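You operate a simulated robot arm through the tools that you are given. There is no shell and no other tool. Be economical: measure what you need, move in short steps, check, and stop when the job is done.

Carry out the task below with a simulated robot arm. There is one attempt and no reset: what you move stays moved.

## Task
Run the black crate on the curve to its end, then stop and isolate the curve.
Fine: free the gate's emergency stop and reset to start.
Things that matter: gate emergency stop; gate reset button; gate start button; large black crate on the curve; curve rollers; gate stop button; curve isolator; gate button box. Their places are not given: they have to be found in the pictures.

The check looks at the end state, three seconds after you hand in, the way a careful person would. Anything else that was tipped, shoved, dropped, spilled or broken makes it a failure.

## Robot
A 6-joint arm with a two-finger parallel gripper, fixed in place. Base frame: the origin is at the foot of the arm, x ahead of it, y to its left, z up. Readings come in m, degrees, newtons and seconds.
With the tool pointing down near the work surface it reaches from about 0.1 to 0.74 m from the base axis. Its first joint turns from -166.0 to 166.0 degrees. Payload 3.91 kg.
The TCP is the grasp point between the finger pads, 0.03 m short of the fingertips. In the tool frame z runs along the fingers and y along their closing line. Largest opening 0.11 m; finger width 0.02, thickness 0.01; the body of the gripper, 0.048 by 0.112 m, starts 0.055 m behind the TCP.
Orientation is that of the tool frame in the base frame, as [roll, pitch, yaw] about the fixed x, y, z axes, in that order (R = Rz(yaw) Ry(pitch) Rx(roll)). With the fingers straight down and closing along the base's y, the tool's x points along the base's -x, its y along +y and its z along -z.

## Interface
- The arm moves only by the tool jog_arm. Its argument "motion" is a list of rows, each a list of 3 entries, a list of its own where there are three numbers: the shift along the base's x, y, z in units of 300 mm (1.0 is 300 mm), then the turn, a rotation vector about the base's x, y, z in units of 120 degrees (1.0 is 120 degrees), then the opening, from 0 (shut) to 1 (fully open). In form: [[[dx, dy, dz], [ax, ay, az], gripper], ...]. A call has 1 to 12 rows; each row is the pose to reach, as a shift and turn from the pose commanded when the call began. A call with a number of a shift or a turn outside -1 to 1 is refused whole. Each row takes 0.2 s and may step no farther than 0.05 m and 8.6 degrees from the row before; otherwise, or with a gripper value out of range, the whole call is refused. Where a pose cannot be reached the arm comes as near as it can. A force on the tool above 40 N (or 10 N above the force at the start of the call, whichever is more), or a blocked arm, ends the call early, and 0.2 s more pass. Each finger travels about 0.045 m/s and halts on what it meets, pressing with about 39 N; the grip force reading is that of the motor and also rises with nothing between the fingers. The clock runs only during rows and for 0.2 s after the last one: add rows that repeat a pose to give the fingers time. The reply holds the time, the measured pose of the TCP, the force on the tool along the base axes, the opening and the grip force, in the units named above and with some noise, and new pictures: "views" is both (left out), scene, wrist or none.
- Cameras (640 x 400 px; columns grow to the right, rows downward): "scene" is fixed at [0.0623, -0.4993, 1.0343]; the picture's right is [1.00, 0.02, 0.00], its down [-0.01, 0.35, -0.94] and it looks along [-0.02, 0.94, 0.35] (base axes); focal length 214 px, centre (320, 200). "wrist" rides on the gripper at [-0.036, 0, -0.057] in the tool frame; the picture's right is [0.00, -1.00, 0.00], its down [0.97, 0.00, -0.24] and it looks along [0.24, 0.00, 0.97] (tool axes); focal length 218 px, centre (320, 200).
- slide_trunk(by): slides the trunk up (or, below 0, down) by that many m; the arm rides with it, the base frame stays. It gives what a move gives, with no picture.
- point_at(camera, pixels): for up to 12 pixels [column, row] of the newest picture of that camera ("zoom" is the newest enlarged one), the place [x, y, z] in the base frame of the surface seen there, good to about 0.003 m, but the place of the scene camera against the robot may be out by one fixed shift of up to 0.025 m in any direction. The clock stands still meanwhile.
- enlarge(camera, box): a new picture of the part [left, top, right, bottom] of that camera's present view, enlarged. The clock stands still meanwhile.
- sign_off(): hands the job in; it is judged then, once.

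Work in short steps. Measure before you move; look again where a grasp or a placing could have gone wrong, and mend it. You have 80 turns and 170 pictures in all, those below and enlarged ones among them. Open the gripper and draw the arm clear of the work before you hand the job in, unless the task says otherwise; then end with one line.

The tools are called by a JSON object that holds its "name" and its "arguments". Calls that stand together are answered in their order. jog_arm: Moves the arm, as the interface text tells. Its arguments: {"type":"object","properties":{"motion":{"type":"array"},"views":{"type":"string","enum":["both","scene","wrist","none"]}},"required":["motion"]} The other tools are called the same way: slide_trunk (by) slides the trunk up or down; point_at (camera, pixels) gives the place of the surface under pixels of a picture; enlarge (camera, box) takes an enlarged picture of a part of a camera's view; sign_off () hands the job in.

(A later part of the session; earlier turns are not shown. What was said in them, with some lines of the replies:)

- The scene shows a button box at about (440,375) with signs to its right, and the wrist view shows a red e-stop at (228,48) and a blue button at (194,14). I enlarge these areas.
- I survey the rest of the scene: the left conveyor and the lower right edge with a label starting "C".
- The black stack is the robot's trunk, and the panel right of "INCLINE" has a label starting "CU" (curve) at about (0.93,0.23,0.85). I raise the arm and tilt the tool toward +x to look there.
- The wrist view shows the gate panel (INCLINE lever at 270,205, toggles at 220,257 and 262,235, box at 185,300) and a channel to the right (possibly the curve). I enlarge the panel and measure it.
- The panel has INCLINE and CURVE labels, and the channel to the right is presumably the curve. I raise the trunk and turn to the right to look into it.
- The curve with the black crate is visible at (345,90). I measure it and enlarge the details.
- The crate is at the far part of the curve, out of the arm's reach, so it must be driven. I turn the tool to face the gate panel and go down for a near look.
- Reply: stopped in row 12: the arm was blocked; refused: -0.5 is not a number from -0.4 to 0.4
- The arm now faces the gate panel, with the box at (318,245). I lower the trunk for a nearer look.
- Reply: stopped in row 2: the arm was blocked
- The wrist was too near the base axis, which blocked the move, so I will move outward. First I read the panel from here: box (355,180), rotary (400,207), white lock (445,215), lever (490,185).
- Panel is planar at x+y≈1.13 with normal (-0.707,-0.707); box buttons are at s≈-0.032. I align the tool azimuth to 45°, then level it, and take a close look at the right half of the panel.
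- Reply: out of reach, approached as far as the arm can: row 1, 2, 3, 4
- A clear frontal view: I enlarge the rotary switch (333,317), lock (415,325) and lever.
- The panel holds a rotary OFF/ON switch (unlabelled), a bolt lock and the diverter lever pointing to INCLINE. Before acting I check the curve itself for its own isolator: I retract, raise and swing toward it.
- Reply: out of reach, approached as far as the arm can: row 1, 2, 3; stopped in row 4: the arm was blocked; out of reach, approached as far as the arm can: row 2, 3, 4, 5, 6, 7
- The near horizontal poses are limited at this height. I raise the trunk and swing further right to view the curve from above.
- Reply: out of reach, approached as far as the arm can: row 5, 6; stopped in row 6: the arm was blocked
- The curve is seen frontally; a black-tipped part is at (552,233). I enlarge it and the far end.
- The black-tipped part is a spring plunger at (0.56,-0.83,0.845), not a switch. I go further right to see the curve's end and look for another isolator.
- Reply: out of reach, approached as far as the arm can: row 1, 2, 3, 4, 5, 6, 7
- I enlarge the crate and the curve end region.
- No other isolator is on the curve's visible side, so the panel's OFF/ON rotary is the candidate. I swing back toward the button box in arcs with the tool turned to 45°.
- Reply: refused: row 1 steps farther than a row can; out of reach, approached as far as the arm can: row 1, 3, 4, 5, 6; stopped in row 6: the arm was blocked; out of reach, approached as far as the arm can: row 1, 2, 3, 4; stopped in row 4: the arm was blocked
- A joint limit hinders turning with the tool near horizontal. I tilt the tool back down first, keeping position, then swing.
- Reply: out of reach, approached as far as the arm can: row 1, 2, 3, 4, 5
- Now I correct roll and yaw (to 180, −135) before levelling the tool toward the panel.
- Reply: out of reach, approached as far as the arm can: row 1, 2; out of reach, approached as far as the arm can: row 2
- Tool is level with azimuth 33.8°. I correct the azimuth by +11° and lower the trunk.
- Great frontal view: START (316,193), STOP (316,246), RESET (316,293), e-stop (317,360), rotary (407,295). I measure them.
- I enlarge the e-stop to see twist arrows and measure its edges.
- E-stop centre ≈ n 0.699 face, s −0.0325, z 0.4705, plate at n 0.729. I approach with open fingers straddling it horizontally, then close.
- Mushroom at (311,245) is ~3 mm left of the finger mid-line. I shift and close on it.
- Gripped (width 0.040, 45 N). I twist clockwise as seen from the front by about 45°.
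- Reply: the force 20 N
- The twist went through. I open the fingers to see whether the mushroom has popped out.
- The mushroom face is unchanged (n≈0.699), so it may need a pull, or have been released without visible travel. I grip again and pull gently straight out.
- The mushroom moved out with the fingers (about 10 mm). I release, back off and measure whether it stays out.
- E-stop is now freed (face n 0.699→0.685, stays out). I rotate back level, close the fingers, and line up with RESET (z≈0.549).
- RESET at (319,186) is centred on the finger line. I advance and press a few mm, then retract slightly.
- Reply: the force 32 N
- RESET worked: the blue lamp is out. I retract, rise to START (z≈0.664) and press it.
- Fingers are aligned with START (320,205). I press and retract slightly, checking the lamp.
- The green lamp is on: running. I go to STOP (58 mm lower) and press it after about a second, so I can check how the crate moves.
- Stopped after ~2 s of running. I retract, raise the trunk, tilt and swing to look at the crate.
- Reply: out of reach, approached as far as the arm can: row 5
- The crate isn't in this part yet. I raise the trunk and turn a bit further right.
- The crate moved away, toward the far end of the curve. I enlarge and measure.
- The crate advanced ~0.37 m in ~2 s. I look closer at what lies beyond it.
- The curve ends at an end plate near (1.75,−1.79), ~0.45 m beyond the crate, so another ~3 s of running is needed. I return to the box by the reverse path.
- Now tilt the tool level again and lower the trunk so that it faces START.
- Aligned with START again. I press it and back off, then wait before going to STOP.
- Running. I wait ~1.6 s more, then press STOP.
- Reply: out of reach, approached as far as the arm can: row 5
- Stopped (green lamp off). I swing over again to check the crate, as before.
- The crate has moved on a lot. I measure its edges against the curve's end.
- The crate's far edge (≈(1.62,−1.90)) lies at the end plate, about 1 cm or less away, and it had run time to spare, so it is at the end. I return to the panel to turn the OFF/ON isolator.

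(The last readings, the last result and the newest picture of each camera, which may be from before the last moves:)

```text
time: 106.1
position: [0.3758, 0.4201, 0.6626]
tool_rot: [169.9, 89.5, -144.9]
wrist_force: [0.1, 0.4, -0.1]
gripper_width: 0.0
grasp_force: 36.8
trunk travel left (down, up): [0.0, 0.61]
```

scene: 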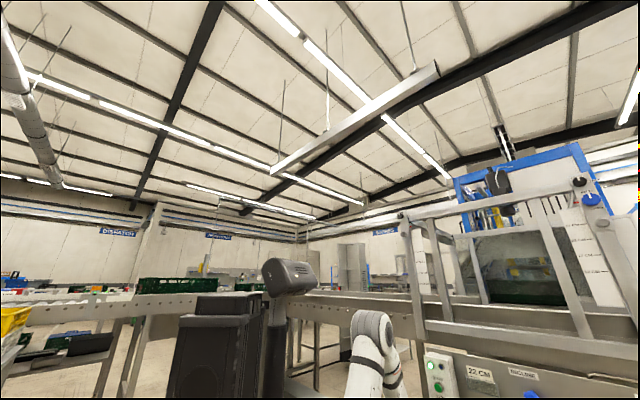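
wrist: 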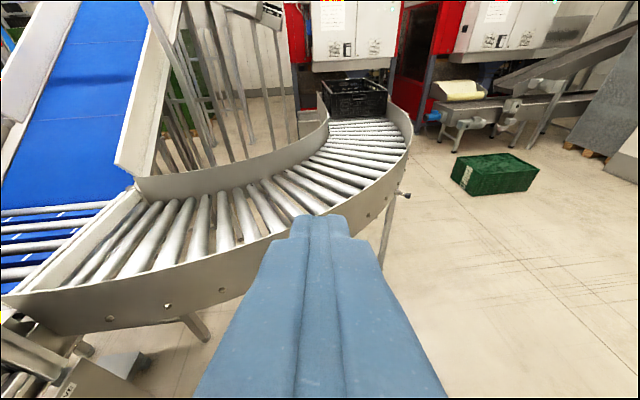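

I move to face the rotary switch (s≈0.094, z≈0.508) at a distance, opening the fingers partly.

{"name": "jog_arm", "arguments": {"motion": [[[0.086, -0.032, -0.103], [0, 0, 0], 0.2], [[0.172, -0.064, -0.206], [0, 0, 0], 0.4], [[0.258, -0.096, -0.309], [0, 0, 0], 0.5], [[0.344, -0.128, -0.412], [0, 0, 0], 0.5], [[0.43, -0.16, -0.515], [0, 0, 0], 0.5], [[0.43, -0.16, -0.515], [0, 0, 0], 0.5]], "views": "wrist"}}

{"name": "enlarge", "arguments": {"camera": "wrist", "box": [240, 120, 400, 220]}}

```text
time: 107.5
position: [0.5029, 0.3728, 0.5062]
tool_rot: [168.2, 89.5, -146.6]
wrist_force: [-0.2, 0.2, -0.2]
gripper_width: 0.0549
grasp_force: 0.1
trunk travel left (down, up): [0.0, 0.61]
```

wrist: 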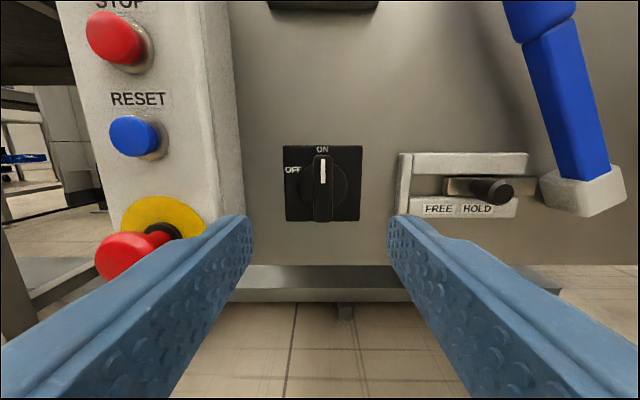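

```text
4.00 times, centred on (320, 170) of wrist
```

zoom: 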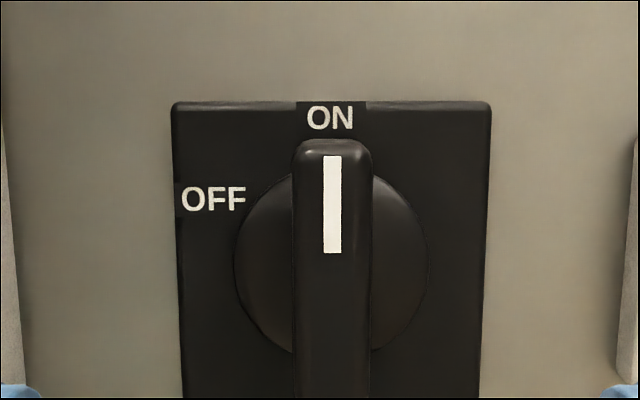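

I measure the knob and plate extents.

{"name": "point_at", "arguments": {"camera": "wrist", "pixels": [[323, 160], [323, 190], [323, 215], [323, 205], [288, 165], [357, 165], [320, 147], [300, 218], [308, 180], [340, 180]]}}

```text
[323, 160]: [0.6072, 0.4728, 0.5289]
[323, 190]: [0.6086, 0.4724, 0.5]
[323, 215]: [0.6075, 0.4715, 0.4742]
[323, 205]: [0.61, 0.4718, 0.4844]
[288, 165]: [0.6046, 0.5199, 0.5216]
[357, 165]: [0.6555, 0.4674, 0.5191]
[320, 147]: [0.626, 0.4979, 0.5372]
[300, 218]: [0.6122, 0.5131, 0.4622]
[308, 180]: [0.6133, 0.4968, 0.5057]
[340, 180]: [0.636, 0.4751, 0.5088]
```

Handle centre s≈0.096, z≈0.503, face n≈0.764. I advance to n=0.75 with the fingers straddling the bar, then close.

{"name": "jog_arm", "arguments": {"motion": [[[0.1, 0.09, -0.01], [0, 0, 0], 0.5], [[0.2, 0.185, -0.01], [0, 0, 0], 0.5], [[0.27, 0.25, -0.01], [0, 0, 0], 0.5], [[0.318, 0.299, -0.01], [0, 0, 0], 0.5], [[0.318, 0.299, -0.01], [0, 0, 0], 0.3], [[0.318, 0.299, -0.01], [0, 0, 0], 0.1], [[0.318, 0.299, -0.01], [0, 0, 0], 0.1], [[0.318, 0.299, -0.01], [0, 0, 0], 0.1]], "views": "wrist"}}

```text
time: 109.3
position: [0.5991, 0.4644, 0.5042]
tool_rot: [179.3, 89.5, -135.4]
wrist_force: [-9.1, 18.5, 1.1]
gripper_width: 0.019
grasp_force: 45.0
trunk travel left (down, up): [0.0, 0.61]
```

wrist: 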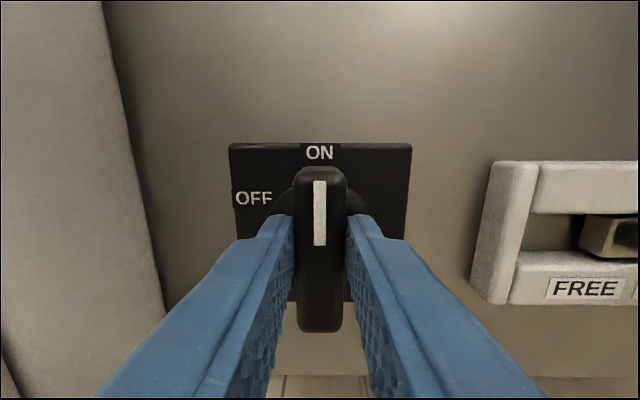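

Gripped (0.019 m). With a 1.5 mm sideways relief, I turn counter-clockwise toward OFF by 90°.

{"name": "jog_arm", "arguments": {"motion": [[[-0.004, 0.004, 0], [-0.044, -0.044, 0], 0.1], [[-0.004, 0.004, 0], [-0.088, -0.088, 0], 0.1], [[-0.004, 0.004, 0], [-0.132, -0.132, 0], 0.1], [[-0.004, 0.004, 0], [-0.176, -0.176, 0], 0.1], [[-0.004, 0.004, 0], [-0.22, -0.22, 0], 0.1], [[-0.004, 0.004, 0], [-0.264, -0.264, 0], 0.1], [[-0.004, 0.004, 0], [-0.308, -0.308, 0], 0.1], [[-0.004, 0.004, 0], [-0.352, -0.352, 0], 0.1], [[-0.004, 0.004, 0], [-0.396, -0.396, 0], 0.1], [[-0.004, 0.004, 0], [-0.44, -0.44, 0], 0.1], [[-0.004, 0.004, 0], [-0.484, -0.484, 0], 0.1], [[-0.004, 0.004, 0], [-0.53, -0.53, 0], 0.1]], "views": "wrist"}}

```text
time: 111.1
position: [0.5966, 0.4672, 0.5033]
tool_rot: [-90.6, 33.5, -45.2]
wrist_force: [-8.3, 8.8, -1.2]
gripper_width: 0.019
grasp_force: 44.7
trunk travel left (down, up): [0.0, 0.61]
stopped in row 8: the force on the tool passed its limit (the readings are from after the stop); the commanded pose is now the measured one
```

wrist: 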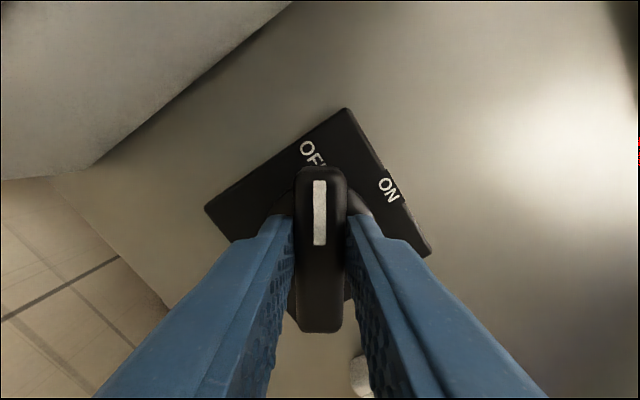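

The pointer now points at OFF and a stop was met at ~56–60°. I nudge a few more degrees to make sure it's on its stop, then release and back off.

{"name": "jog_arm", "arguments": {"motion": [[[0, 0, 0], [-0.012, -0.012, 0], 0.1], [[0, 0, 0], [-0.026, -0.026, 0], 0.1]], "views": "none"}}

{"name": "jog_arm", "arguments": {"motion": [[[0, 0, 0], [0, 0, 0], 0.3], [[0, 0, 0], [0, 0, 0], 0.45], [[0, 0, 0], [0, 0, 0], 0.45], [[-0.1, -0.1, 0], [0, 0, 0], 0.45], [[-0.2, -0.2, 0], [0, 0, 0], 0.45], [[-0.3, -0.3, 0], [0, 0, 0], 0.45], [[-0.4, -0.4, 0], [0, 0, 0], 0.45]], "views": "wrist"}}

{"name": "enlarge", "arguments": {"camera": "wrist", "box": [240, 100, 400, 220]}}

```text
time: 111.7
position: [0.5951, 0.4677, 0.5012]
tool_rot: [-90.7, 29.0, -45.1]
wrist_force: [-13.0, 13.3, -0.7]
gripper_width: 0.0191
grasp_force: 44.6
trunk travel left (down, up): [0.0, 0.61]
```

```text
time: 113.3
position: [0.4749, 0.3457, 0.5022]
tool_rot: [-90.6, 29.1, -45.2]
wrist_force: [0.3, 0.4, 0.8]
gripper_width: 0.0497
grasp_force: 0.0
trunk travel left (down, up): [0.0, 0.61]
```

wrist: 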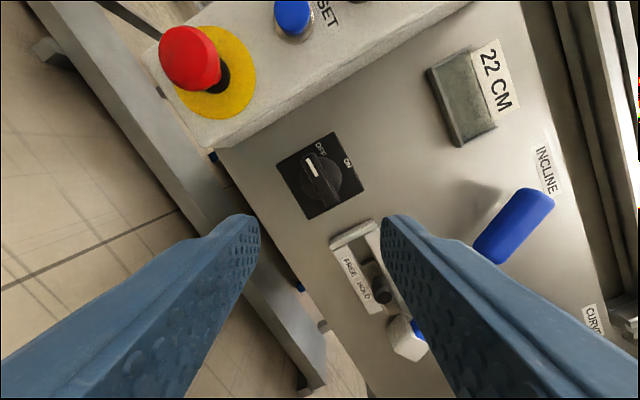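

```text
3.33 times, centred on (320, 160) of wrist
```

zoom: 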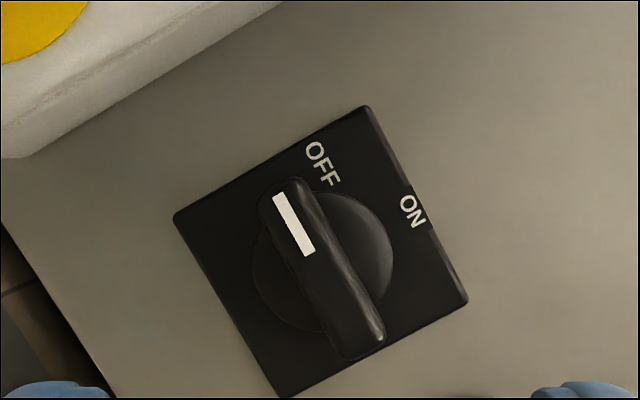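

The handle snapped over to OFF (perpendicular to ON). I untwist, open the gripper, draw back and take a last look.

{"name": "jog_arm", "arguments": {"motion": [[[-0.05, -0.05, 0.03], [0.044, 0.044, 0], 0.6], [[-0.1, -0.1, 0.06], [0.088, 0.088, 0], 0.8], [[-0.1, -0.1, 0.1], [0.132, 0.132, 0], 1], [[-0.1, -0.1, 0.15], [0.176, 0.176, 0], 1], [[-0.1, -0.1, 0.2], [0.22, 0.22, 0], 1], [[-0.1, -0.1, 0.25], [0.264, 0.264, 0], 1], [[-0.1, -0.1, 0.3], [0.308, 0.308, 0], 1], [[-0.1, -0.1, 0.35], [0.352, 0.352, 0], 1]]}}

{"name": "enlarge", "arguments": {"camera": "wrist", "box": [140, 60, 420, 340]}}

```text
time: 115.1
position: [0.4468, 0.3159, 0.6082]
tool_rot: [-108.9, 89.0, -63.4]
wrist_force: [-1.0, -0.2, 0.0]
gripper_width: 0.11
grasp_force: 0.1
trunk travel left (down, up): [0.0, 0.61]
```

scene: 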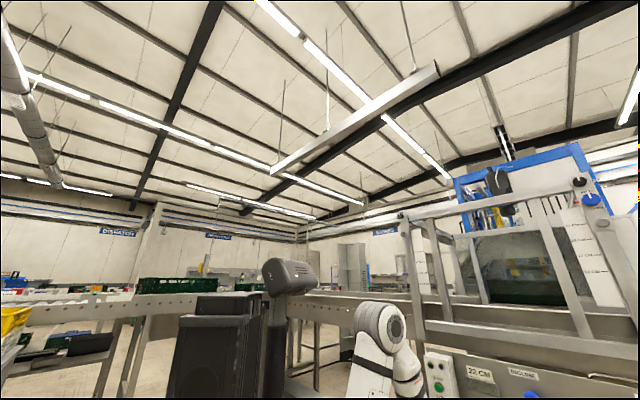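
wrist: 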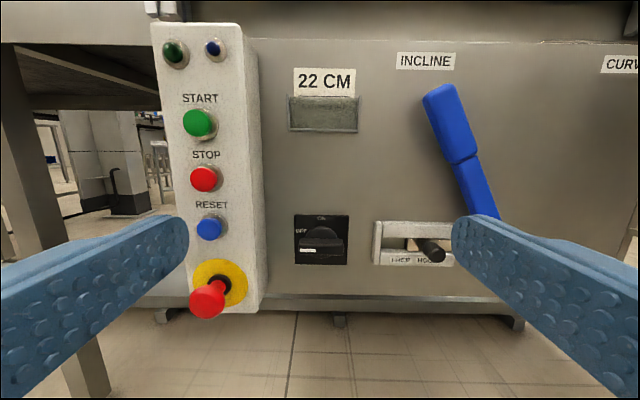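

```text
1.43 times, centred on (280, 200) of wrist
```

zoom: 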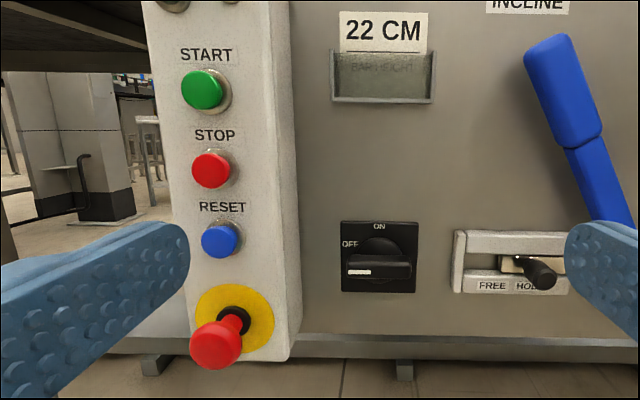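

The pictures show both lamps off, the e-stop out, the isolator horizontal at OFF, the lever and bolt where they were, and the gripper open and clear of the panel. I hand in.

{"name": "sign_off", "arguments": {}}

```text
The job is handed in.
```

I freed the gate's emergency stop, reset it and ran the black crate to the end plate of the curve. I then stopped the curve and turned the panel's unlabelled ON/OFF switch to OFF, taking it to be the curve isolator as it was the only one I found.
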